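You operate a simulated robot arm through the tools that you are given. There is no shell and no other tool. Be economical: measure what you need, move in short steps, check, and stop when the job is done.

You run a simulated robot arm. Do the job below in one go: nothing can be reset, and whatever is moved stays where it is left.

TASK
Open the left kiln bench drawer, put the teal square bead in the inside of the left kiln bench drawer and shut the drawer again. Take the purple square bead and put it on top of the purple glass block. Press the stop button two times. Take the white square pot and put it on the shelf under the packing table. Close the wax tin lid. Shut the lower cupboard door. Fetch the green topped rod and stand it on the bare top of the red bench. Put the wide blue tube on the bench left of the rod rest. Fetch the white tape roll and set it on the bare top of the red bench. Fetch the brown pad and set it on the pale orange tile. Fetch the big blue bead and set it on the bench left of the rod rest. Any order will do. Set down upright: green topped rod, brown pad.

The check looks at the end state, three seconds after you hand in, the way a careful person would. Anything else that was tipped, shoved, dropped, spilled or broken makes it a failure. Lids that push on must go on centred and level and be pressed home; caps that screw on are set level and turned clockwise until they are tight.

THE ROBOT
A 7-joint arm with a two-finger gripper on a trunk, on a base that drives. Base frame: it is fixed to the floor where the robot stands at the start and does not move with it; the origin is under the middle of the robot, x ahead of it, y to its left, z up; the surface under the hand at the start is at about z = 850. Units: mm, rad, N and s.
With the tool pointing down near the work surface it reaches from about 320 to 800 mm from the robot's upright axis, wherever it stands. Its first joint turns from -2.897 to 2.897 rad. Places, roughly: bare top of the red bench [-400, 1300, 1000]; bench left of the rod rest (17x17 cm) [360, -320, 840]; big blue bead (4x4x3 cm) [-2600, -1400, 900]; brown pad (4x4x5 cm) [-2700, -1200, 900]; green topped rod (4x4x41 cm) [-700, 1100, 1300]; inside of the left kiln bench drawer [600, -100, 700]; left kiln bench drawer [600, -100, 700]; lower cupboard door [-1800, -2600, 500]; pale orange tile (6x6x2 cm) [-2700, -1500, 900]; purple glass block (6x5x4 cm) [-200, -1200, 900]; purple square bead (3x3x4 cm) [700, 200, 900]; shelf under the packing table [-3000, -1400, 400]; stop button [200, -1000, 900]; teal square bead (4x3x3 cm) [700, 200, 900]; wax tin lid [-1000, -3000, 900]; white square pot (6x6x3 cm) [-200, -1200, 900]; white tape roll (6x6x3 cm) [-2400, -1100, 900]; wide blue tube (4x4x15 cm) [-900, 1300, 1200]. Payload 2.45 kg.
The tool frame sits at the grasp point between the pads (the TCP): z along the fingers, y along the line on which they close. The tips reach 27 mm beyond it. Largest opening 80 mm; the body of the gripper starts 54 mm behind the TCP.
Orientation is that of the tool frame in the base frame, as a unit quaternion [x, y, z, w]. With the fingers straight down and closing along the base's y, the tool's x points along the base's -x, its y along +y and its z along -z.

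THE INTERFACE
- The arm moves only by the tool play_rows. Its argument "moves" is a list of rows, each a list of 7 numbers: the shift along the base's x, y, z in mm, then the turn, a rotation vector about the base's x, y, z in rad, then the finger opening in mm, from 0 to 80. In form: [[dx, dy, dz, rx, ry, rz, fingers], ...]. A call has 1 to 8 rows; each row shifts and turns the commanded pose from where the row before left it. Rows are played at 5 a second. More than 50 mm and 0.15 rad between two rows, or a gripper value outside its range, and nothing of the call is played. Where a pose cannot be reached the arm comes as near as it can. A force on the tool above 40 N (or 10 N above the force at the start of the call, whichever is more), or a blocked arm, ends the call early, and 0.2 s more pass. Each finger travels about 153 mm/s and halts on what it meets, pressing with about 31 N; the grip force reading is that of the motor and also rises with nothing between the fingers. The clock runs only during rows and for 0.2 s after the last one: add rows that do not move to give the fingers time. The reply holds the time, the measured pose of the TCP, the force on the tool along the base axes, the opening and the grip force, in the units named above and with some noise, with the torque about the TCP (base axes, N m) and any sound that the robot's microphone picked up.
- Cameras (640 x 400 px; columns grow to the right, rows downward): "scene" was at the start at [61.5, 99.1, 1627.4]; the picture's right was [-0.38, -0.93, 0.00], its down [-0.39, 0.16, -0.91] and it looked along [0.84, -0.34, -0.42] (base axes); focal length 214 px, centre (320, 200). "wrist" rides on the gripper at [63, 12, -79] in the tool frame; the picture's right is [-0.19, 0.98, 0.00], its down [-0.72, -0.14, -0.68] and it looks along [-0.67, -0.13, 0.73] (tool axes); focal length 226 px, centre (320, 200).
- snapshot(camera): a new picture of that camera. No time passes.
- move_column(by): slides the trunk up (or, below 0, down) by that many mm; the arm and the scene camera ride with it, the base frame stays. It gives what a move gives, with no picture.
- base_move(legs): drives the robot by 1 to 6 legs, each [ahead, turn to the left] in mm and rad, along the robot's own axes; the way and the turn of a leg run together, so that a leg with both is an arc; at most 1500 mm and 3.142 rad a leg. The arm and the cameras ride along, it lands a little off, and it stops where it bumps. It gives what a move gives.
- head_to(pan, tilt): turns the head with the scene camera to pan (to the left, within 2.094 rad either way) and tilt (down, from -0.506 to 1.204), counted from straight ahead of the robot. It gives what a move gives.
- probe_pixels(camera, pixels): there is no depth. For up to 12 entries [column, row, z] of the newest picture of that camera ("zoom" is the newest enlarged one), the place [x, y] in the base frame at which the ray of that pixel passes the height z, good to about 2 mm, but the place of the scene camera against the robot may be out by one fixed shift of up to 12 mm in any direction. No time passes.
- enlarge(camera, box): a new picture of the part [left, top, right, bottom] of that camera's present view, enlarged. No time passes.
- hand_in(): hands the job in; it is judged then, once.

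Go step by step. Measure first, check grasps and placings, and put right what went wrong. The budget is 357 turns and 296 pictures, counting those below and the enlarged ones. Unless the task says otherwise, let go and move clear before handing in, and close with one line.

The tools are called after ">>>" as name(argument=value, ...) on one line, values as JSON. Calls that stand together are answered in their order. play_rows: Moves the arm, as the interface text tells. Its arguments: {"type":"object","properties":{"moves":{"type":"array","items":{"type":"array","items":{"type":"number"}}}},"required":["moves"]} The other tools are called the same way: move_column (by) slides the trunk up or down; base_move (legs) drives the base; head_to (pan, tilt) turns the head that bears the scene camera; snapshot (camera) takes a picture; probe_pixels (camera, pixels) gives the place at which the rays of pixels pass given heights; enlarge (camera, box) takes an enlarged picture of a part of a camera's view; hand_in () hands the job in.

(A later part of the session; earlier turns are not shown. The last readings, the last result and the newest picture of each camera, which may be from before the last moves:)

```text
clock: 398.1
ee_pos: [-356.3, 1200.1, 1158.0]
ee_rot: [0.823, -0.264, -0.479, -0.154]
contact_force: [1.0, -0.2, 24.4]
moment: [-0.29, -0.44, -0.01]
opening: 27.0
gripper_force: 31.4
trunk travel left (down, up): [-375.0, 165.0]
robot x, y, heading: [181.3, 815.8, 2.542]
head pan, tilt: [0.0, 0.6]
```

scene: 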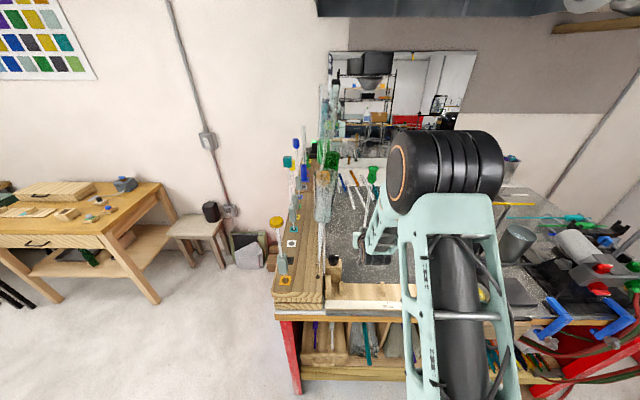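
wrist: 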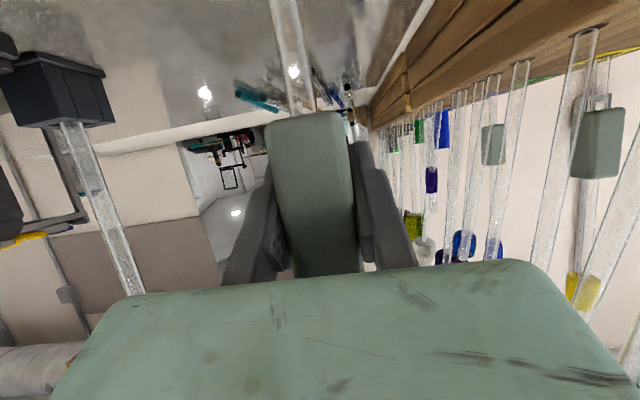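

Contact (24 N). Ease off and look at whether the rod is vertical.

>>> play_rows(moves=[[0, 0, 1.5, 0.0068, 0.0099, 0, 15], [0, 0, 0, 0, 0, 0, 15]])

>>> enlarge(camera="scene", box=[300, 130, 440, 300])

>>> enlarge(camera="wrist", box=[220, 0, 420, 280])

```text
clock: 398.7
ee_pos: [-356.2, 1200.2, 1156.5]
ee_rot: [0.821, -0.264, -0.482, -0.155]
contact_force: [1.9, -0.6, 29.9]
moment: [-0.19, -0.55, -0.01]
opening: 27.1
gripper_force: 31.0
trunk travel left (down, up): [-375.0, 165.0]
robot x, y, heading: [176.3, 814.7, 2.544]
head pan, tilt: [0.0, 0.6]
```

```text
2.35 times, centred on (370, 215) of scene
```

zoom: 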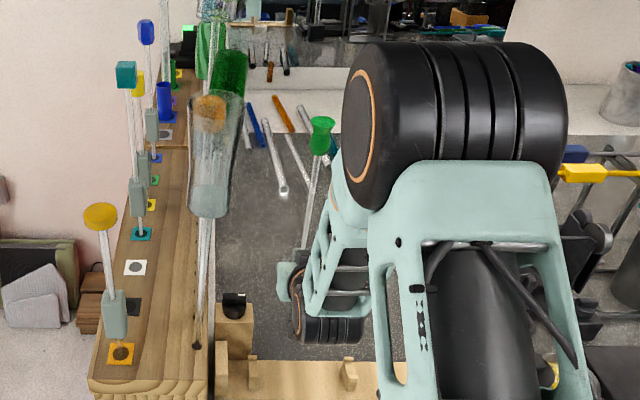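

```text
1.43 times, centred on (320, 140) of wrist
```

zoom: 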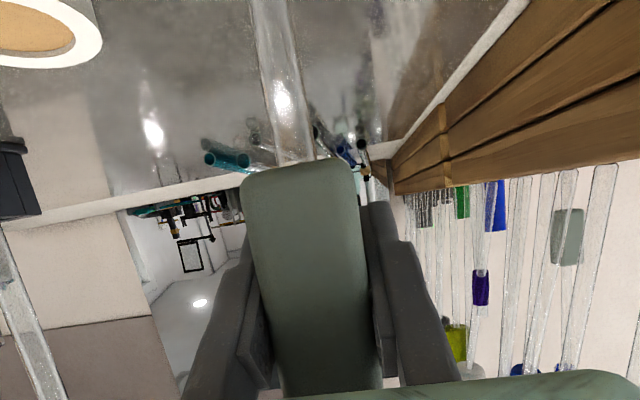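

>>> play_rows(moves=[[0, 0, 2, 0, 0, 0, 15], [0, 0, 0, 0, 0, 0, 15]])

```text
clock: 399.3
ee_pos: [-355.4, 1199.0, 1157.8]
ee_rot: [0.822, -0.264, -0.481, -0.153]
contact_force: [-1.7, 3.1, 18.6]
moment: [0.16, 0.09, 0.01]
opening: 27.2
gripper_force: 31.1
trunk travel left (down, up): [-375.0, 165.0]
robot x, y, heading: [178.3, 813.9, 2.545]
head pan, tilt: [0.0, 0.6]
```

>>> play_rows(moves=[[0, 0, 1.5, 0, 0, 0, 15], [0, 0, 0, 0, 0, 0, 15]])

```text
clock: 399.9
ee_pos: [-355.4, 1200.6, 1158.6]
ee_rot: [0.823, -0.263, -0.48, -0.152]
contact_force: [-2.8, 1.7, 2.2]
moment: [0.18, 0.3, -0.03]
opening: 27.2
gripper_force: 31.0
trunk travel left (down, up): [-375.0, 165.0]
robot x, y, heading: [176.0, 811.8, 2.542]
head pan, tilt: [0.0, 0.6]
```

Nearly no load. Open the fingers gradually.

>>> play_rows(moves=[[0, 0, 0, 0, 0, 0, 29], [0, 0, 0, 0, 0, 0, 32], [0, 0, 0, 0, 0, 0, 36], [0, 0, 0, 0, 0, 0, 42], [0, 0, 0, 0, 0, 0, 50], [0, 0, 0, 0, 0, 0, 58], [0, 0, 0, 0, 0, 0, 58]])

>>> snapshot(camera="wrist")

>>> enlarge(camera="scene", box=[300, 130, 440, 300])

```text
clock: 401.5
ee_pos: [-356.7, 1200.9, 1158.6]
ee_rot: [0.823, -0.263, -0.481, -0.152]
contact_force: [-0.3, -0.2, -0.7]
moment: [-0.03, -0.01, -0.02]
opening: 58.0
gripper_force: 0.0
trunk travel left (down, up): [-375.0, 165.0]
robot x, y, heading: [178.8, 810.8, 2.544]
head pan, tilt: [0.0, 0.6]
```

```text
91 pictures are left
```

wrist: 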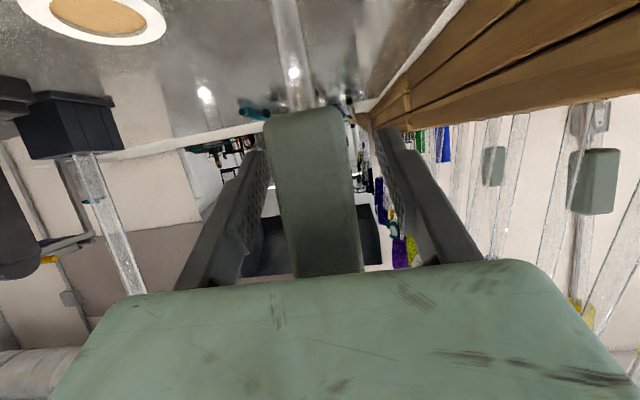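

```text
2.35 times, centred on (370, 215) of scene
```

zoom: 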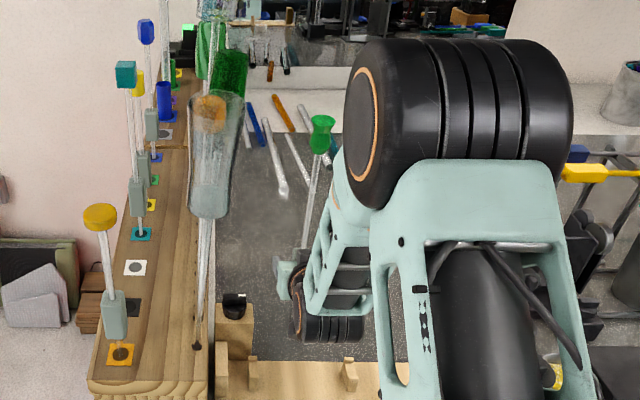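

The rod stands free. Withdraw along the tool axis slowly.

>>> play_rows(moves=[[9, -6.2, 6, 0, 0, 0, 58], [14, -9.8, 9, 0, 0, 0, 58], [18, -12.3, 12, 0, 0, 0, 58], [18, -12.3, 12, 0, 0, 0, 58], [25, -17, 17, 0, 0, 0, 58], [30, -20, 20, 0, 0, 0, 58]])

>>> snapshot(camera="scene")

>>> snapshot(camera="wrist")

```text
clock: 402.9
ee_pos: [-239.3, 1122.3, 1237.9]
ee_rot: [0.822, -0.262, -0.481, -0.153]
contact_force: [-0.8, -0.3, 0.5]
moment: [0.01, 0.0, 0.01]
opening: 58.2
gripper_force: 0.0
trunk travel left (down, up): [-375.0, 165.0]
robot x, y, heading: [176.8, 813.7, 2.543]
head pan, tilt: [0.0, 0.6]
```

```text
89 pictures are left
```

scene: 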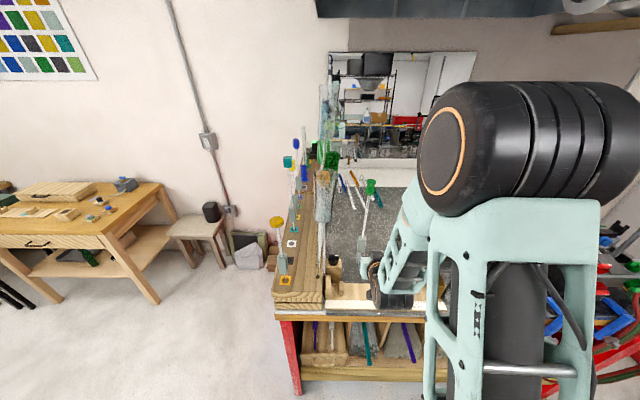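

```text
88 pictures are left
```

wrist: 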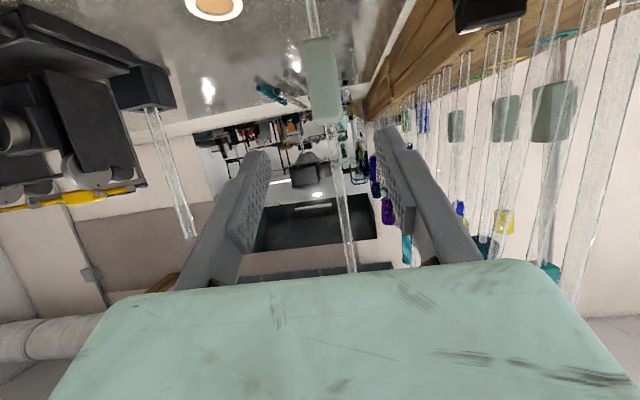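

Rod stands on the bare top. Now the blue tube: drive back round to the front of the bench, further left.

>>> base_move(legs=[[-100, 0], [0, 1.57], [800, 0], [0, -1.57], [960, 0], [0, -1.57]])

>>> snapshot(camera="scene")

>>> snapshot(camera="wrist")

```text
clock: 423.3
ee_pos: [-827.4, 1154.6, 1235.4]
ee_rot: [-0.523, 0.688, 0.307, 0.398]
contact_force: [-18.0, 5.5, 4.4]
moment: [0.17, 0.1, 0.53]
opening: 44.7
gripper_force: 0.1
trunk travel left (down, up): [-375.0, 165.0]
robot x, y, heading: [-975.2, 659.0, 1.286]
head pan, tilt: [0.0, 0.6]
stopped in leg 6: the force on the tool passed its limit at 55 N (the readings are from after the stop); the commanded pose is now the measured one
```

```text
87 pictures are left
```

scene: 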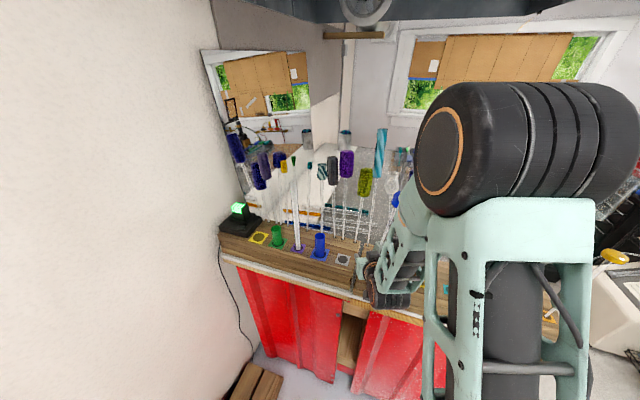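

```text
86 pictures are left
```

wrist: 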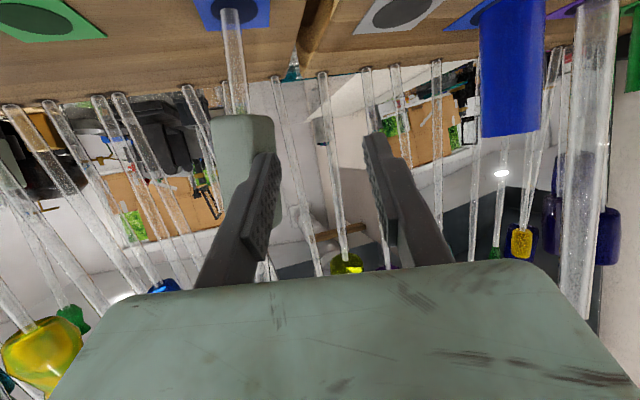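

The hand touched the blue-topped rod's grip while turning; the rod still stands in its hole. Turn back slightly and then reverse away.

>>> base_move(legs=[[0, 0.12]])

>>> snapshot(camera="wrist")

>>> snapshot(camera="scene")

```text
clock: 424.2
ee_pos: [-881.8, 1169.5, 1235.6]
ee_rot: [-0.559, 0.659, 0.328, 0.382]
contact_force: [-0.4, 0.6, 1.1]
moment: [-0.02, -0.01, 0.01]
opening: 58.0
gripper_force: 0.0
trunk travel left (down, up): [-375.0, 165.0]
robot x, y, heading: [-977.5, 657.6, 1.398]
head pan, tilt: [0.0, 0.6]
```

```text
85 pictures are left
```

wrist: 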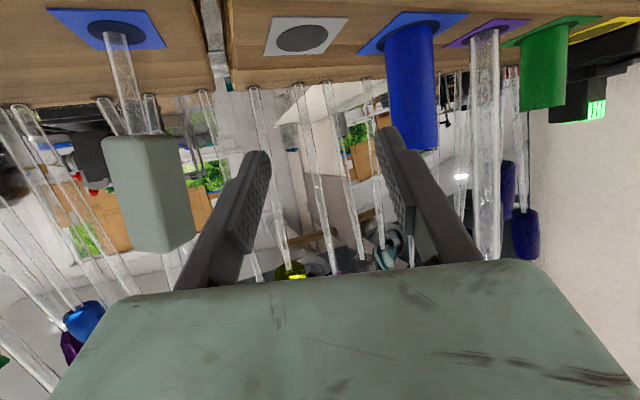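

```text
84 pictures are left
```

scene: 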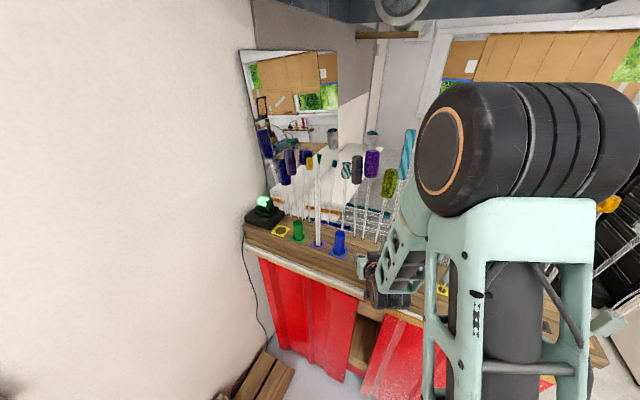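

>>> probe_pixels(camera="wrist", pixels=[[405, 28, 1145], [485, 32, 1145], [303, 38, 1145], [117, 33, 1145], [413, 145, 1260], [413, 145, 1240], [408, 90, 1200], [408, 90, 1215]])

>>> enlarge(camera="wrist", box=[340, 0, 600, 170])

```text
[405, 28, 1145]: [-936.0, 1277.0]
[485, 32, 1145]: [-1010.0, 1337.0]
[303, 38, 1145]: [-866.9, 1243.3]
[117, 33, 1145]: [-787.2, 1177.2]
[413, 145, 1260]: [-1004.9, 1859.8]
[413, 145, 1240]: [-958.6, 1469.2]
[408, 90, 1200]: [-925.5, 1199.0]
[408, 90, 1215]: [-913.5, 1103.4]
```

```text
2.35 times, centred on (470, 85) of wrist
```

zoom: 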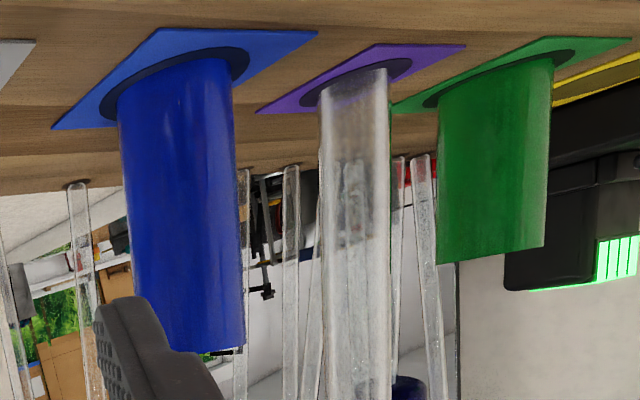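

The blue tube is a plain 40 mm cylinder standing at about (-939,1288), top z≈1230. Move to pre-grasp before it.

>>> play_rows(moves=[[-23, 4, 4, 0, 0, 0, 62], [-23, 14, 4, 0, 0, 0, 62], [-23, 24, 4, 0, 0, 0, 62], [0, 0, 0, 0, 0, 0, 62]])

>>> snapshot(camera="wrist")

```text
clock: 425.2
ee_pos: [-950.2, 1210.6, 1246.9]
ee_rot: [-0.56, 0.659, 0.328, 0.38]
contact_force: [-0.4, -0.6, 0.4]
moment: [0.03, 0.04, 0.01]
opening: 62.0
gripper_force: 0.1
trunk travel left (down, up): [-375.0, 165.0]
robot x, y, heading: [-980.6, 654.0, 1.399]
head pan, tilt: [0.0, 0.6]
```

```text
82 pictures are left
```

wrist: 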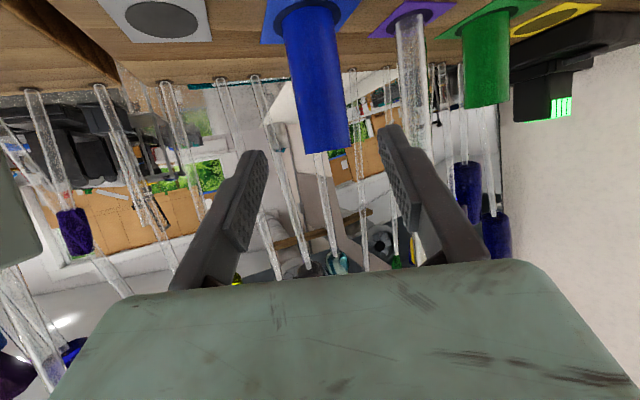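

>>> probe_pixels(camera="wrist", pixels=[[308, 15, 1145], [308, 15, 1140], [328, 148, 1230], [328, 148, 1225], [318, 85, 1190], [318, 85, 1200], [318, 85, 1180]])

```text
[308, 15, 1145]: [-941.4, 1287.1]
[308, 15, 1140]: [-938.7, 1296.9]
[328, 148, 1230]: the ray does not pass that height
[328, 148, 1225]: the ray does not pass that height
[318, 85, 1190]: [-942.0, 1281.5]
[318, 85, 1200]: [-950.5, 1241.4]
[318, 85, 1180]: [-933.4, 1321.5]
```

>>> play_rows(moves=[[2.5, 19, -10, 0, 0, 0, 62], [2.5, 19, -10, 0, 0, 0, 62], [2.5, 19, -10, 0, 0, 0, 62], [2.5, 19, -9, 0, 0, 0, 62], [0, 0, 0, 0, 0, 0, 62]])

>>> snapshot(camera="wrist")

```text
clock: 426.4
ee_pos: [-938.7, 1287.5, 1206.9]
ee_rot: [-0.56, 0.66, 0.327, 0.381]
contact_force: [0.9, -0.6, 0.3]
moment: [0.01, -0.04, -0.01]
opening: 61.9
gripper_force: 0.1
trunk travel left (down, up): [-375.0, 165.0]
robot x, y, heading: [-974.6, 654.0, 1.403]
head pan, tilt: [0.0, 0.6]
```

```text
81 pictures are left
```

wrist: 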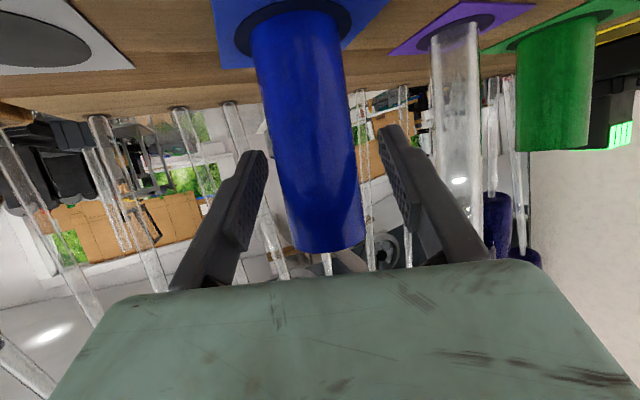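

>>> play_rows(moves=[[3.5, -0.5, 0, 0, 0, 0, 62], [0, 0, 0, 0, 0, 0, 35], [0, 0, 0, 0, 0, 0, 25], [0, 0, 0, 0, 0, 0, 25]])

>>> play_rows(moves=[[0, 0, 10, 0, 0, 0, 25], [0, 0, 20, 0, 0, 0, 25], [0, 0, 25, 0, 0, 0, 25], [0, 0, 25, 0, 0, 0, 25], [0, 0, 20, 0, 0, 0, 25]])

>>> snapshot(camera="wrist")

```text
clock: 427.4
ee_pos: [-937.6, 1286.7, 1206.4]
ee_rot: [-0.56, 0.659, 0.327, 0.381]
contact_force: [-2.7, 1.4, 0.4]
moment: [0.02, 0.22, -0.03]
opening: 34.9
gripper_force: 31.2
trunk travel left (down, up): [-375.0, 165.0]
robot x, y, heading: [-975.9, 656.0, 1.403]
head pan, tilt: [0.0, 0.6]
```

```text
clock: 428.6
ee_pos: [-937.8, 1286.0, 1305.7]
ee_rot: [-0.559, 0.659, 0.328, 0.381]
contact_force: [0.0, -0.7, -1.8]
moment: [-0.01, -0.02, 0.0]
opening: 34.6
gripper_force: 30.9
trunk travel left (down, up): [-375.0, 165.0]
robot x, y, heading: [-977.4, 655.2, 1.406]
head pan, tilt: [0.0, 0.6]
```

```text
80 pictures are left
```

wrist: 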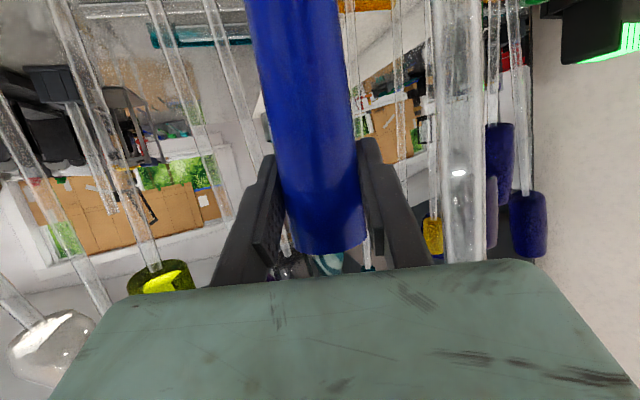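

Tube lifted out (35 mm grip). Retract, reverse, then turn toward the kiln bench.

>>> play_rows(moves=[[-4, -25, 5, 0, 0, 0, 25], [-4, -25, 5, 0, 0, 0, 25], [-4, -25, 5, 0, 0, 0, 25], [-4, -25, 5, 0, 0, 0, 25], [-4, -25, 5, 0, 0, 0, 25], [-4, -20, 5, 0, 0, 0, 25]])

>>> base_move(legs=[[-110, 0], [0, -2.0], [700, 0]])

>>> snapshot(camera="scene")

>>> snapshot(camera="wrist")

```text
clock: 430.0
ee_pos: [-959.2, 1145.7, 1325.1]
ee_rot: [-0.563, 0.665, 0.316, 0.374]
contact_force: [-0.2, -1.2, -2.0]
moment: [0.01, 0.01, -0.04]
opening: 34.5
gripper_force: 31.7
out of reach, approached as far as the arm can: row 6
trunk travel left (down, up): [-375.0, 165.0]
robot x, y, heading: [-974.8, 651.8, 1.4]
head pan, tilt: [0.0, 0.6]
```

```text
clock: 439.5
ee_pos: [4.7, -57.1, 1333.1]
ee_rot: [0.256, 0.829, -0.145, 0.475]
contact_force: [0.1, 0.1, -0.9]
moment: [0.01, -0.02, 0.02]
opening: 34.7
gripper_force: 30.9
trunk travel left (down, up): [-375.0, 165.0]
robot x, y, heading: [-431.9, 164.4, -0.603]
head pan, tilt: [0.0, 0.6]
```

```text
79 pictures are left
```

scene: 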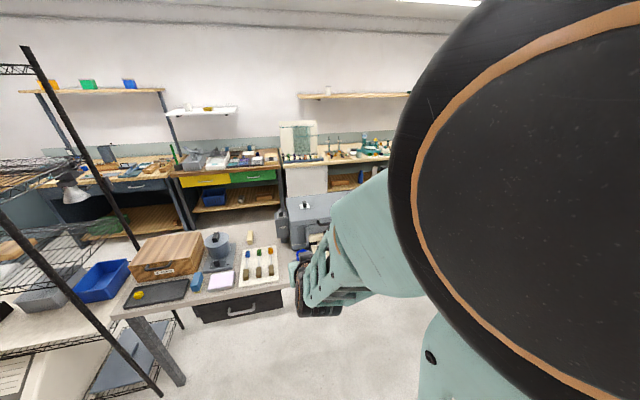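

```text
78 pictures are left
```

wrist: 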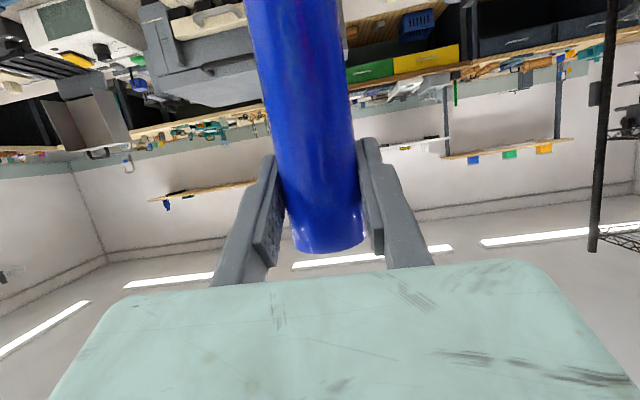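

Tube held upright, aligned with the target strip. Drive closer and lower the trunk.

>>> base_move(legs=[[260, 0]])

>>> move_column(by=-200)

>>> snapshot(camera="scene")

>>> snapshot(camera="wrist")

```text
clock: 441.4
ee_pos: [219.7, -205.3, 1330.1]
ee_rot: [0.256, 0.831, -0.145, 0.471]
contact_force: [-0.3, -0.5, -1.6]
moment: [0.02, -0.04, 0.02]
opening: 34.5
gripper_force: 31.1
trunk travel left (down, up): [-375.0, 165.0]
robot x, y, heading: [-222.2, 21.6, -0.607]
head pan, tilt: [0.0, 0.6]
```

```text
clock: 443.5
ee_pos: [219.1, -205.5, 1126.0]
ee_rot: [0.255, 0.834, -0.144, 0.468]
contact_force: [0.4, -0.1, -1.1]
moment: [0.01, 0.0, -0.02]
opening: 34.9
gripper_force: 31.5
trunk travel left (down, up): [-175.0, 365.0]
robot x, y, heading: [-219.2, 17.0, -0.6]
head pan, tilt: [0.0, 0.6]
```

```text
77 pictures are left
```

scene: 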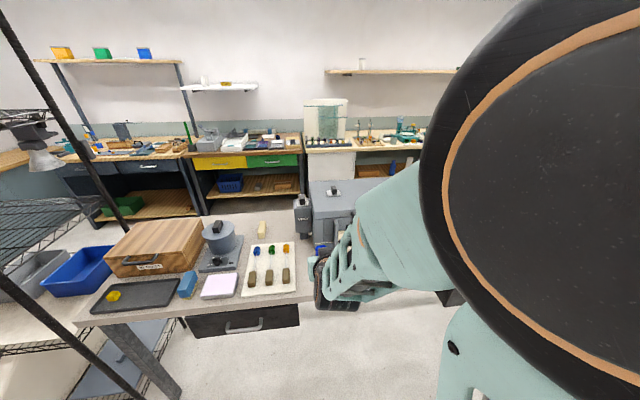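

```text
76 pictures are left
```

wrist: 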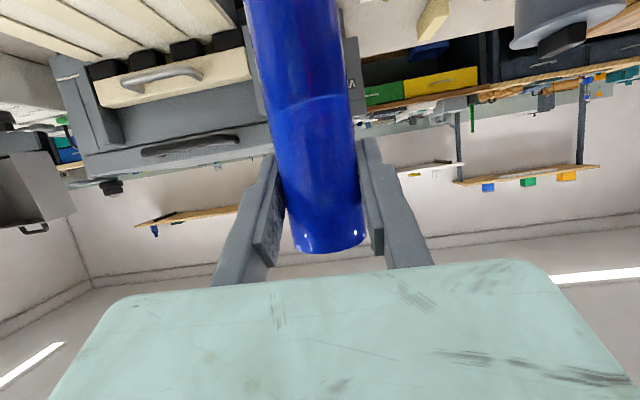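

>>> base_move(legs=[[80, 0]])

>>> play_rows(moves=[[25, -17, 0, -0.018, -0.026, 0, 25], [25, -17, -20, 0, 0, 0, 25], [25, -17, -20, 0, 0, 0, 25], [25, -17, -20, 0, 0, 0, 25], [0, 0, -30, 0, 0, 0, 25], [0, 0, 0, 0, 0, 0, 25]])

>>> snapshot(camera="wrist")

>>> snapshot(camera="scene")

```text
clock: 444.6
ee_pos: [286.2, -251.1, 1125.1]
ee_rot: [0.256, 0.834, -0.145, 0.467]
contact_force: [0.3, 0.7, -0.7]
moment: [0.04, -0.02, -0.01]
opening: 34.5
gripper_force: 31.1
trunk travel left (down, up): [-175.0, 365.0]
robot x, y, heading: [-153.1, -28.2, -0.602]
head pan, tilt: [0.0, 0.6]
```

```text
clock: 446.0
ee_pos: [386.4, -317.4, 1033.7]
ee_rot: [0.253, 0.826, -0.148, 0.481]
contact_force: [1.0, 0.4, -1.5]
moment: [-0.01, 0.0, -0.02]
opening: 34.5
gripper_force: 31.0
trunk travel left (down, up): [-175.0, 365.0]
robot x, y, heading: [-148.3, -26.1, -0.604]
head pan, tilt: [0.0, 0.6]
```

```text
75 pictures are left
```

wrist: 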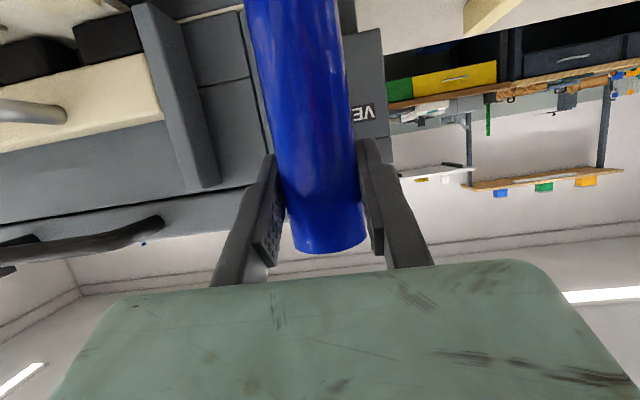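

```text
74 pictures are left
```

scene: 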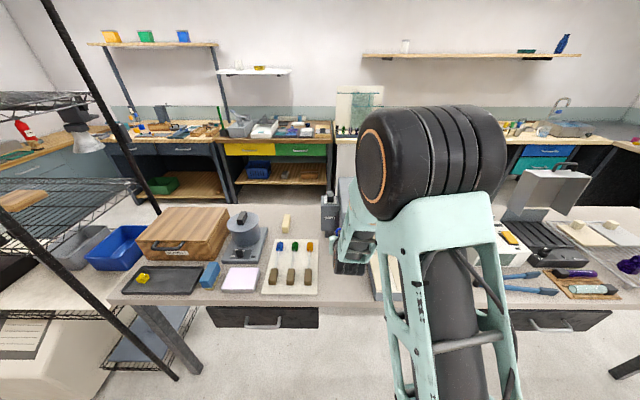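

>>> enlarge(camera="scene", box=[250, 180, 430, 310])

>>> probe_pixels(camera="zoom", pixels=[[232, 300, 850], [415, 375, 850], [432, 380, 860], [300, 170, 850], [245, 215, 850], [400, 300, 860]])

```text
3.08 times, centred on (340, 245) of scene
```

zoom: 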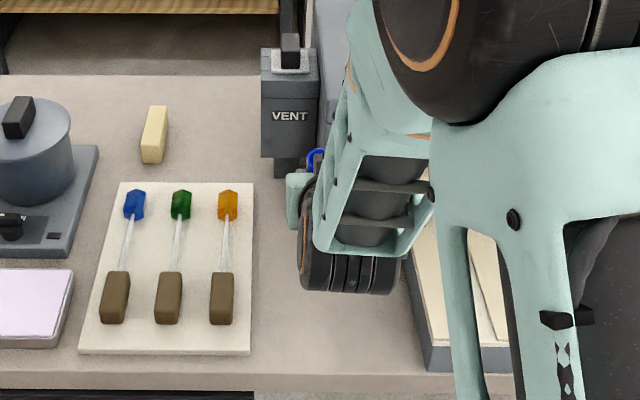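

```text
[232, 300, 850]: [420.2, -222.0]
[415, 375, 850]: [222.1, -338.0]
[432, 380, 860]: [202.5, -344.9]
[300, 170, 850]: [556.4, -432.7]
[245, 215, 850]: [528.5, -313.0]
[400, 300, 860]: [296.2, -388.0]
```

The gap between tool mat (u -40) and rod rest (u 153) is free; the tube is at u 44, n 498. Lower it.

>>> play_rows(moves=[[0, 0, -25, 0, 0, 0, 25], [0, 0, -20, 0, 0, 0, 25], [0, 0, -8, 0, 0, 0, 25], [0, 0, -4, 0, 0, 0, 25], [0, 0, -3, 0, 0, 0, 25], [0, 0, 0, 0, 0, 0, 25]])

>>> play_rows(moves=[[0, 0, -3, 0, 0, 0, 25], [0, 0, -3, 0, 0, 0, 25], [0, 0, -2, 0, 0, 0, 25]])

>>> play_rows(moves=[[0, 0, -2, 0, 0, 0, 25], [0, 0, -2, 0, 0, 0, 25], [0, 0, -2, 0, 0, 0, 25]])

```text
clock: 447.4
ee_pos: [385.8, -319.5, 974.7]
ee_rot: [0.254, 0.826, -0.149, 0.481]
contact_force: [0.3, 0.2, -0.7]
moment: [0.04, 0.02, -0.01]
opening: 34.4
gripper_force: 31.0
trunk travel left (down, up): [-175.0, 365.0]
robot x, y, heading: [-153.2, -29.4, -0.606]
head pan, tilt: [0.0, 0.6]
```

```text
clock: 448.2
ee_pos: [385.5, -318.7, 966.7]
ee_rot: [0.253, 0.826, -0.148, 0.482]
contact_force: [0.0, 0.1, -0.9]
moment: [0.0, 0.02, -0.01]
opening: 34.7
gripper_force: 31.0
trunk travel left (down, up): [-175.0, 365.0]
robot x, y, heading: [-152.1, -32.4, -0.599]
head pan, tilt: [0.0, 0.6]
```

```text
clock: 449.0
ee_pos: [385.4, -317.4, 961.8]
ee_rot: [0.253, 0.825, -0.149, 0.483]
contact_force: [-1.5, 0.6, 8.6]
moment: [0.16, 0.22, 0.09]
opening: 34.5
gripper_force: 31.4
trunk travel left (down, up): [-175.0, 365.0]
robot x, y, heading: [-152.9, -30.9, -0.606]
head pan, tilt: [0.0, 0.6]
```

Light contact (9 N). Release gradually and withdraw along the tool axis.

>>> play_rows(moves=[[0, 0, 0.5, 0, 0, 0, 25], [0, 0, 0, 0, 0, 0, 37], [0, 0, 0, 0, 0, 0, 42], [0, 0, 0, 0, 0, 0, 52], [0, 0, 0, 0, 0, 0, 60], [0, 0, 0, 0, 0, 0, 60]])

>>> snapshot(camera="wrist")

```text
clock: 450.4
ee_pos: [384.5, -318.5, 961.6]
ee_rot: [0.253, 0.826, -0.149, 0.481]
contact_force: [0.3, 0.7, 0.4]
moment: [-0.04, -0.01, 0.0]
opening: 60.1
gripper_force: 0.1
trunk travel left (down, up): [-175.0, 365.0]
robot x, y, heading: [-152.4, -29.5, -0.606]
head pan, tilt: [0.0, 0.6]
```

```text
72 pictures are left
```

wrist: 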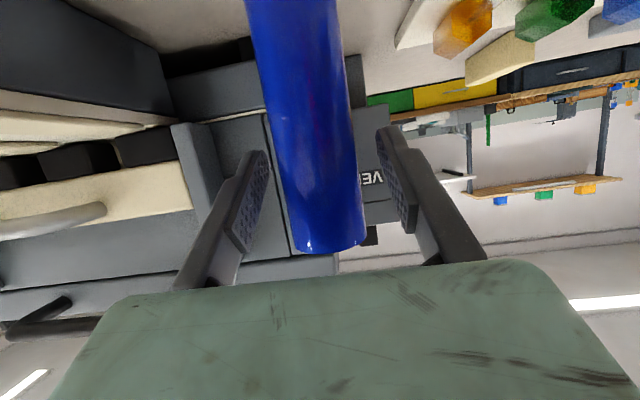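

>>> play_rows(moves=[[-9, 6, 6, 0, 0, 0, 60], [-14, 10, 10, 0, 0, 0, 60], [-22, 15, 15, 0, 0, 0, 60], [-25, 17, 18, 0, 0, 0, 60], [-25, 17, 18, 0, 0, 0, 60], [-10, 7, 35, 0.085, 0.124, 0, 60], [0, 0, 35, 0.085, 0.124, 0, 60], [0, 0, 35, 0.085, 0.124, 0, 60]])

>>> play_rows(moves=[[0, 0, 20, 0.085, 0.124, 0, 60], [0, 0, 10, 0.085, 0.124, 0, 60], [0, 0, 0, 0.085, 0.124, 0, 60], [0, 0, 0, 0.083, 0.12, 0, 60], [0, 0, 0, 0, 0, 0, 60]])

>>> snapshot(camera="wrist")

>>> snapshot(camera="scene")

```text
clock: 452.4
ee_pos: [267.0, -289.1, 1099.2]
ee_rot: [0.324, 0.896, -0.101, 0.287]
contact_force: [1.0, -0.8, 0.2]
moment: [0.02, -0.01, 0.01]
opening: 60.0
gripper_force: 0.0
out of reach, approached as far as the arm can: row 5, 8
trunk travel left (down, up): [-175.0, 365.0]
robot x, y, heading: [-151.0, -28.7, -0.605]
head pan, tilt: [0.0, 0.6]
stopped in row 8: the arm was blocked; the commanded pose is now the measured one
```

```text
clock: 453.6
ee_pos: [266.8, -289.8, 1129.1]
ee_rot: [0.332, 0.943, -0.025, 0.004]
contact_force: [1.0, -0.3, -0.2]
moment: [0.0, 0.02, -0.02]
opening: 59.9
gripper_force: 0.2
trunk travel left (down, up): [-175.0, 365.0]
robot x, y, heading: [-150.6, -30.1, -0.602]
head pan, tilt: [0.0, 0.6]
```

```text
71 pictures are left
```

wrist: 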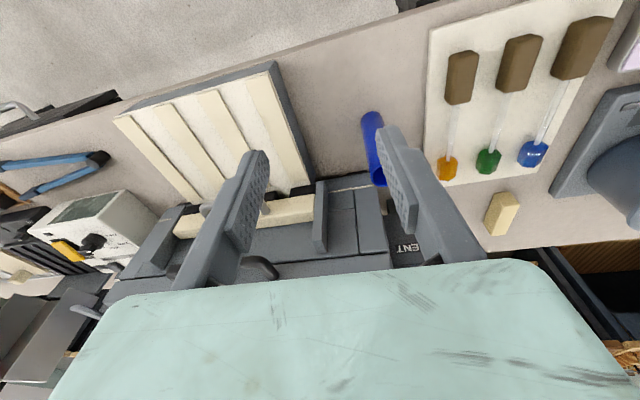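

```text
70 pictures are left
```

scene: 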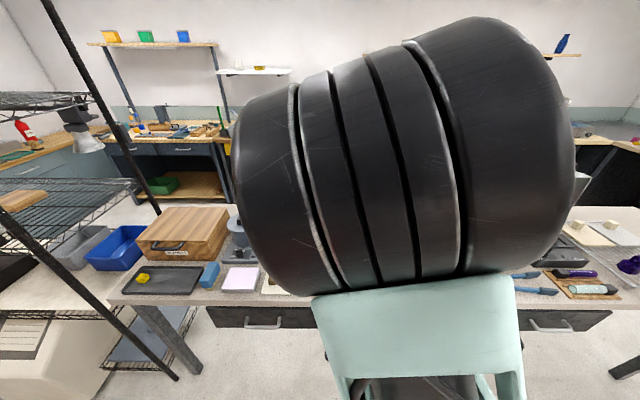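

Tube stands in the gap. Now drive to the packing table for the big blue bead.

>>> base_move(legs=[[-120, 0], [0, -1.842], [1400, 0], [1000, 0], [0, -1.298]])

>>> snapshot(camera="wrist")

>>> snapshot(camera="scene")

```text
clock: 474.2
ee_pos: [-2550.4, -1244.2, 1130.4]
ee_rot: [0.943, -0.331, -0.004, -0.025]
contact_force: [-0.3, 0.1, 0.4]
moment: [0.01, -0.01, 0.01]
opening: 60.3
gripper_force: 0.0
trunk travel left (down, up): [-175.0, 365.0]
robot x, y, heading: [-2130.1, -1502.5, 2.545]
head pan, tilt: [0.0, 0.6]
```

```text
69 pictures are left
```

wrist: 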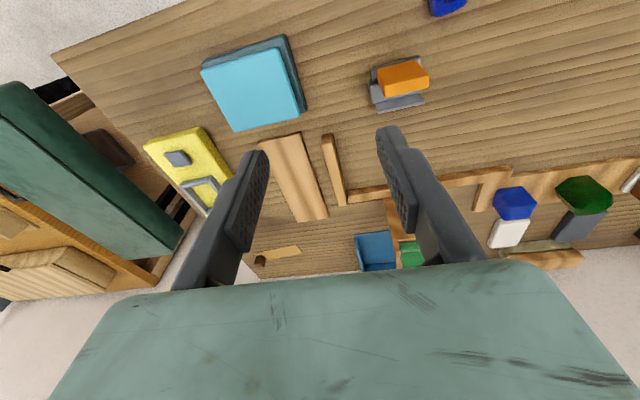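

```text
68 pictures are left
```

scene: 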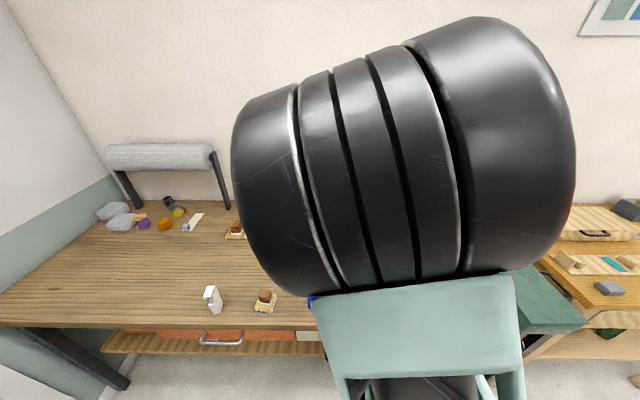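

>>> play_rows(moves=[[-20, -42, -20, -0.05, 0.009, 0, 70], [-20, -42, -25, 0, 0, 0, 70], [-18, -42, -25, 0, 0, 0, 70], [0, 0, 0, 0, 0, 0, 70]])

>>> snapshot(camera="wrist")

>>> enlarge(camera="wrist", box=[220, 20, 420, 180])

```text
refused: row 1 steps farther than a row can; nothing moved
```

```text
67 pictures are left
```

wrist: 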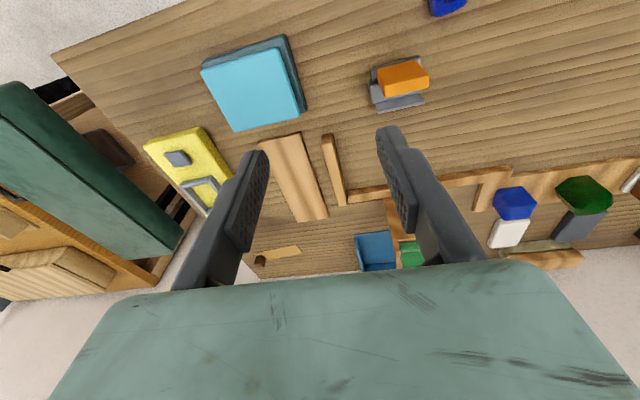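

```text
2.50 times, centred on (320, 100) of wrist
```

zoom: 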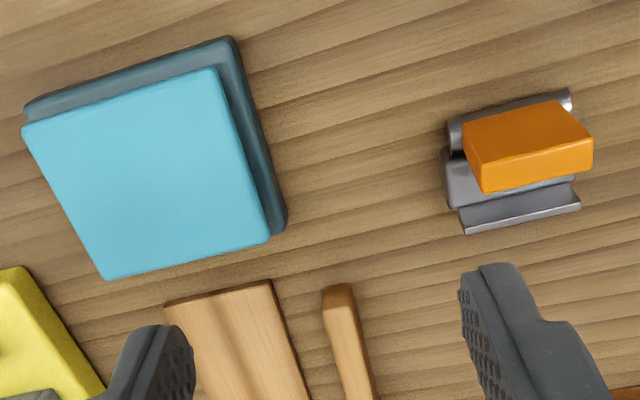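

>>> play_rows(moves=[[-15, -32, -15, -0.05, 0.009, 0, 70], [-15, -32, -20, 0, 0, 0, 70], [-15, -32, -20, 0, 0, 0, 70], [-13, -32, -20, 0, 0, 0, 70], [0, 0, 0, 0, 0, 0, 70]])

>>> snapshot(camera="wrist")

>>> enlarge(camera="wrist", box=[220, 20, 420, 180])

```text
clock: 475.4
ee_pos: [-2607.3, -1373.3, 1056.8]
ee_rot: [0.943, -0.332, 0.0, 0.0]
contact_force: [0.8, -0.8, -0.2]
moment: [0.01, -0.02, 0.01]
opening: 70.1
gripper_force: 0.0
trunk travel left (down, up): [-175.0, 365.0]
robot x, y, heading: [-2129.6, -1504.1, 2.539]
head pan, tilt: [0.0, 0.6]
```

```text
65 pictures are left
```

wrist: 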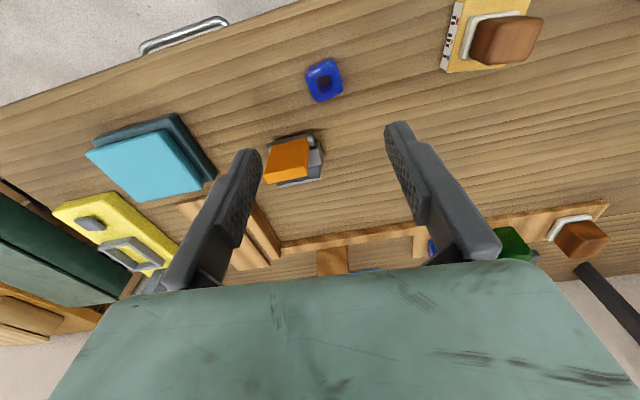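

```text
2.50 times, centred on (320, 100) of wrist
```

zoom: 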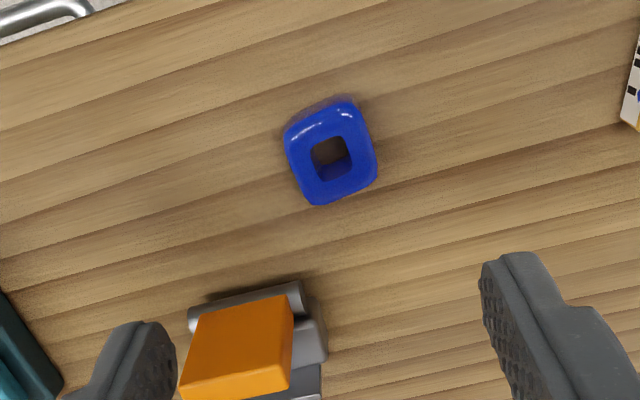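

>>> probe_pixels(camera="zoom", pixels=[[287, 137, 883], [355, 108, 883], [376, 178, 883], [316, 203, 883], [332, 156, 883]])

```text
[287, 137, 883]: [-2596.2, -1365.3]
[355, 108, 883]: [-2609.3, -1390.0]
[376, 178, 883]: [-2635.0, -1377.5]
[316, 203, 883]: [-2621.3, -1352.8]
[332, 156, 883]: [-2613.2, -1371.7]
```

Bead centre (-2615,-1371), side direction -2.055. Turn, descend and grasp.

>>> play_rows(moves=[[-8, 2, -30, 0, 0, 0.095, 62], [0, 0, -45, 0, 0, 0.095, 62], [0, 0, -45, 0, 0, 0, 62], [0, 0, -30, 0, 0, 0, 62], [0, 0, -16, 0, 0, 0, 62], [0, 0, 0, 0, 0, 0, 62]])

>>> snapshot(camera="wrist")

```text
clock: 476.8
ee_pos: [-2616.2, -1370.8, 887.8]
ee_rot: [0.97, -0.241, 0.0, 0.0]
contact_force: [-0.4, 0.1, 0.3]
moment: [-0.02, -0.01, 0.0]
opening: 62.0
gripper_force: 0.1
trunk travel left (down, up): [-175.0, 365.0]
robot x, y, heading: [-2136.1, -1501.6, 2.543]
head pan, tilt: [0.0, 0.6]
```

```text
63 pictures are left
```

wrist: 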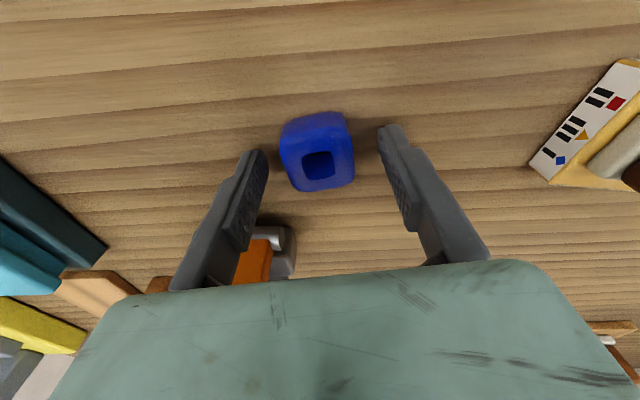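

>>> play_rows(moves=[[0, 0, 0, 0, 0, 0, 25], [0, 0, 0, 0, 0, 0, 20], [0, 0, 0, 0, 0, 0, 20], [0, 0, 20, 0, 0, 0, 20], [0, 0, 45, 0, 0, 0, 20], [0, 0, 45, 0, 0, 0, 20], [0, 0, 45, 0, 0, 0, 20], [0, 0, 45, 0, 0, 0, 20]])

>>> snapshot(camera="wrist")

```text
clock: 478.6
ee_pos: [-2615.0, -1371.3, 1090.8]
ee_rot: [0.971, -0.239, 0.0, 0.0]
contact_force: [-0.5, -1.0, -0.4]
moment: [-0.01, 0.01, 0.03]
opening: 34.9
gripper_force: 30.8
trunk travel left (down, up): [-175.0, 365.0]
robot x, y, heading: [-2129.2, -1505.7, 2.538]
head pan, tilt: [0.0, 0.6]
```

```text
62 pictures are left
```

wrist: 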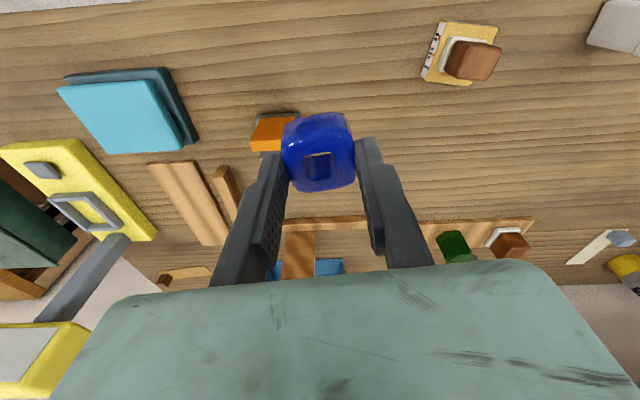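

Bead held (35 mm). Drive back to the kiln bench.

>>> base_move(legs=[[-250, 0], [0, -1.782], [1400, 0], [1010, 0], [0, -1.358]])

>>> snapshot(camera="wrist")

>>> snapshot(camera="scene")

```text
clock: 499.6
ee_pos: [263.6, -53.8, 1089.2]
ee_rot: [0.232, 0.973, 0.0, 0.0]
contact_force: [-1.1, -0.5, 0.2]
moment: [0.02, -0.01, 0.0]
opening: 34.7
gripper_force: 30.7
trunk travel left (down, up): [-175.0, 365.0]
robot x, y, heading: [-221.0, 73.5, -0.584]
head pan, tilt: [0.0, 0.6]
```

```text
61 pictures are left
```

wrist: 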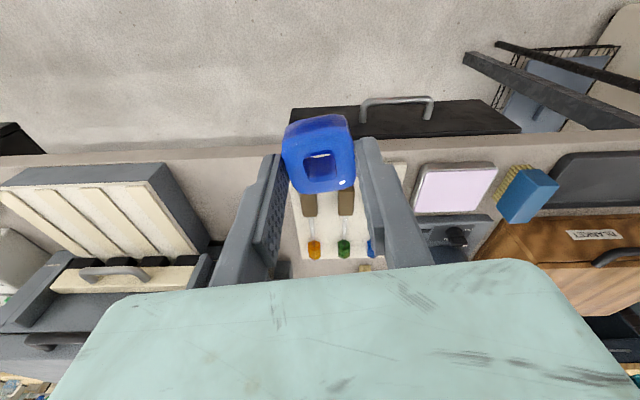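

```text
60 pictures are left
```

scene: 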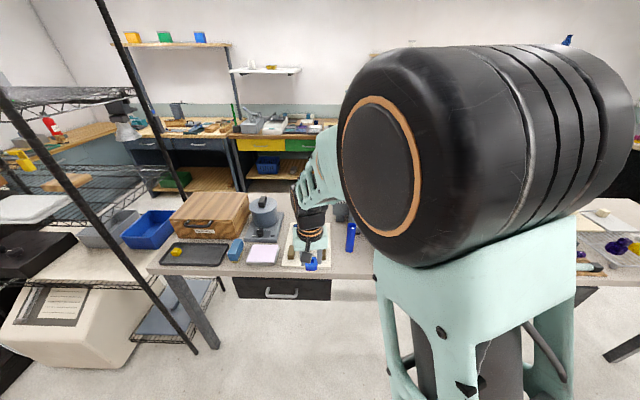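

Move the bead over the free spot (303,-322), right of the tube.

>>> play_rows(moves=[[6.5, -45, 0, 0, 0, 0, 20], [6.5, -45, 0, 0, 0, 0, 20], [6.5, -45, 0, 0, 0, 0, 20], [6.5, -45, 0, 0, 0, 0, 20], [6.5, -45, 0, 0, 0, -0.065, 20], [6.5, -44, 0, 0, 0, -0.065, 20], [0, 0, 0, 0, 0, 0, 20]])

>>> snapshot(camera="wrist")

```text
clock: 501.2
ee_pos: [305.8, -321.9, 1089.5]
ee_rot: [0.294, 0.956, 0.0, 0.0]
contact_force: [-0.6, -0.3, -0.1]
moment: [-0.02, 0.02, 0.0]
opening: 34.7
gripper_force: 30.6
trunk travel left (down, up): [-175.0, 365.0]
robot x, y, heading: [-223.9, 70.7, -0.588]
head pan, tilt: [0.0, 0.6]
```

```text
59 pictures are left
```

wrist: 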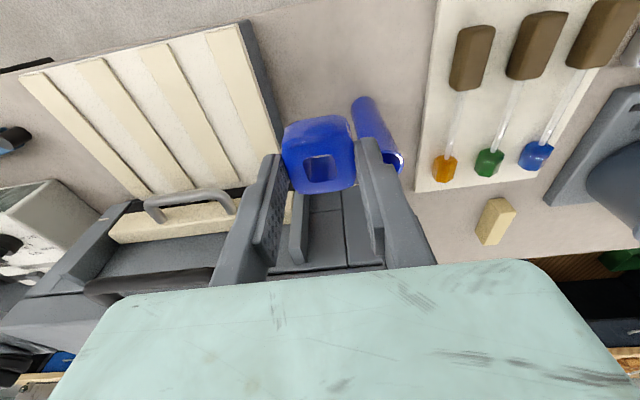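

>>> probe_pixels(camera="wrist", pixels=[[363, 102, 855], [390, 155, 1000], [250, 25, 850], [283, 125, 880], [310, 60, 850], [340, 20, 850]])

```text
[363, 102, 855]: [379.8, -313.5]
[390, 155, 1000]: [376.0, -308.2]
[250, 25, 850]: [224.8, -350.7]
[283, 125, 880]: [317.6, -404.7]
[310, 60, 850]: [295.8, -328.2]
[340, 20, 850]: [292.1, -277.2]
```

>>> play_rows(moves=[[-18.6, -2, -20, 0, 0, 0, 20], [0, 0, -45, 0, 0, 0, 20], [0, 0, -45, 0, 0, 0, 20], [0, 0, -45, 0, 0, 0, 20], [0, 0, -30, 0, 0, 0, 20], [0, 0, 0, 0, 0, 0, 20]])

>>> snapshot(camera="wrist")

```text
clock: 502.6
ee_pos: [286.6, -325.1, 904.3]
ee_rot: [0.294, 0.956, 0.0, -0.001]
contact_force: [0.4, -0.2, 0.2]
moment: [-0.03, -0.01, 0.01]
opening: 35.0
gripper_force: 30.8
trunk travel left (down, up): [-175.0, 365.0]
robot x, y, heading: [-222.6, 68.7, -0.587]
head pan, tilt: [0.0, 0.6]
```

```text
58 pictures are left
```

wrist: 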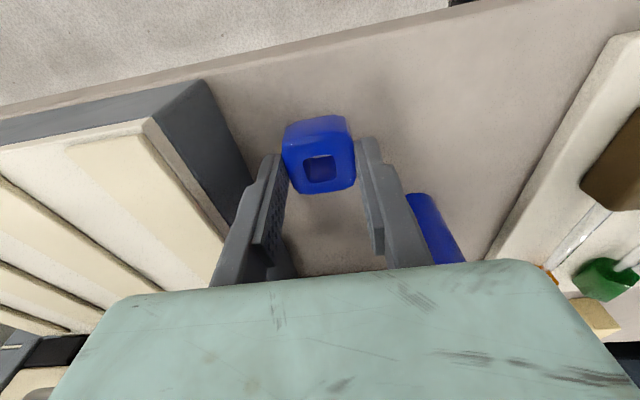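

>>> play_rows(moves=[[0, 0, -10, 0, 0, 0, 20], [0, 0, -6, 0, 0, 0, 20], [0, 0, -3, 0, 0, 0, 20], [0, 0, -3, 0, 0, 0, 20], [0, 0, -3, 0, 0, 0, 20], [0, 0, -2, 0, 0, 0, 20]])

```text
clock: 504.0
ee_pos: [284.5, -325.7, 880.3]
ee_rot: [0.294, 0.956, 0.0, 0.003]
contact_force: [3.5, -3.6, 24.1]
moment: [-0.09, -0.14, -0.02]
opening: 35.0
gripper_force: 31.0
trunk travel left (down, up): [-175.0, 365.0]
robot x, y, heading: [-224.8, 68.3, -0.578]
head pan, tilt: [0.0, 0.6]
```

Contact. Ease off, release with a modest opening and lift.

>>> play_rows(moves=[[0, 0, 3, 0, 0, 0, 20], [0, 0, 0, 0, 0, 0, 44], [0, 0, 0, 0, 0, 0, 50], [0, 0, 15, 0, 0, 0, 50], [0, 0, 45, 0, 0, 0, 50], [0, 0, 45, 0, 0, 0, 50], [0, 0, 45, 0, 0, 0, 50], [0, 0, 45, 0, 0, 0, 50]])

>>> snapshot(camera="wrist")

```text
clock: 505.8
ee_pos: [285.1, -323.7, 1076.1]
ee_rot: [0.294, 0.956, 0.0, -0.001]
contact_force: [0.7, -0.3, 0.4]
moment: [-0.04, 0.0, 0.0]
opening: 50.2
gripper_force: 0.0
trunk travel left (down, up): [-175.0, 365.0]
robot x, y, heading: [-223.9, 68.6, -0.577]
head pan, tilt: [0.0, 0.6]
```

```text
57 pictures are left
```

wrist: 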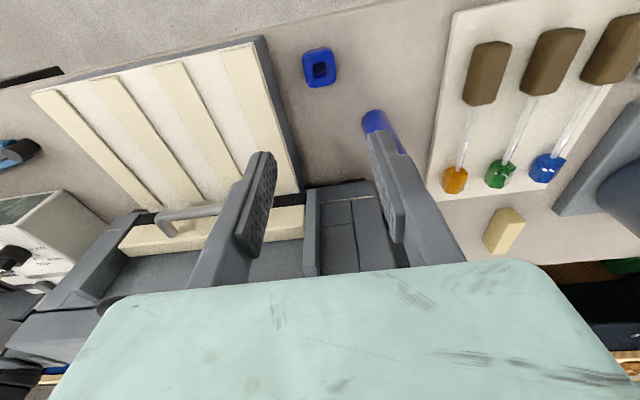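

Bead and tube both stand in place. Retract and verify the remaining items, starting with the drawer.

>>> play_rows(moves=[[-36, 25, 15, 0, 0, 0, 50], [-36, 25, 15, 0, 0, 0, 50], [-36, 25, 15, 0, 0, 0, 50], [-36, 25, 15, 0, 0, 0, 50]])

>>> snapshot(camera="wrist")

>>> snapshot(camera="scene")

```text
clock: 506.8
ee_pos: [140.3, -222.1, 1137.9]
ee_rot: [0.295, 0.956, 0.0, 0.0]
contact_force: [-0.1, 0.1, 0.3]
moment: [-0.02, -0.04, -0.01]
opening: 50.1
gripper_force: 0.1
trunk travel left (down, up): [-175.0, 365.0]
robot x, y, heading: [-222.2, 72.8, -0.585]
head pan, tilt: [0.0, 0.6]
```

```text
56 pictures are left
```

wrist: 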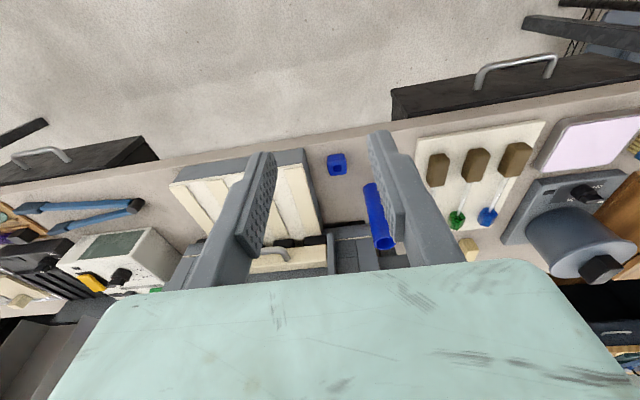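

```text
55 pictures are left
```

scene: 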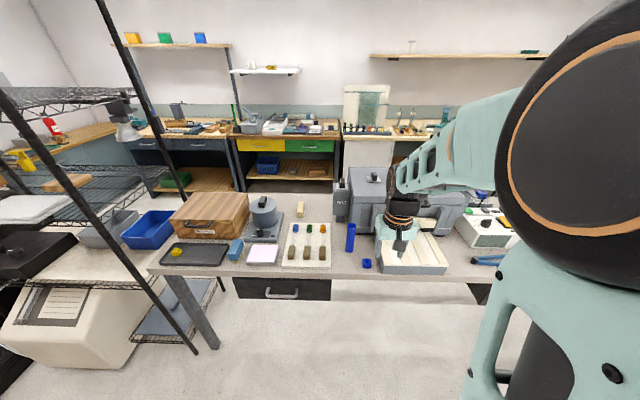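

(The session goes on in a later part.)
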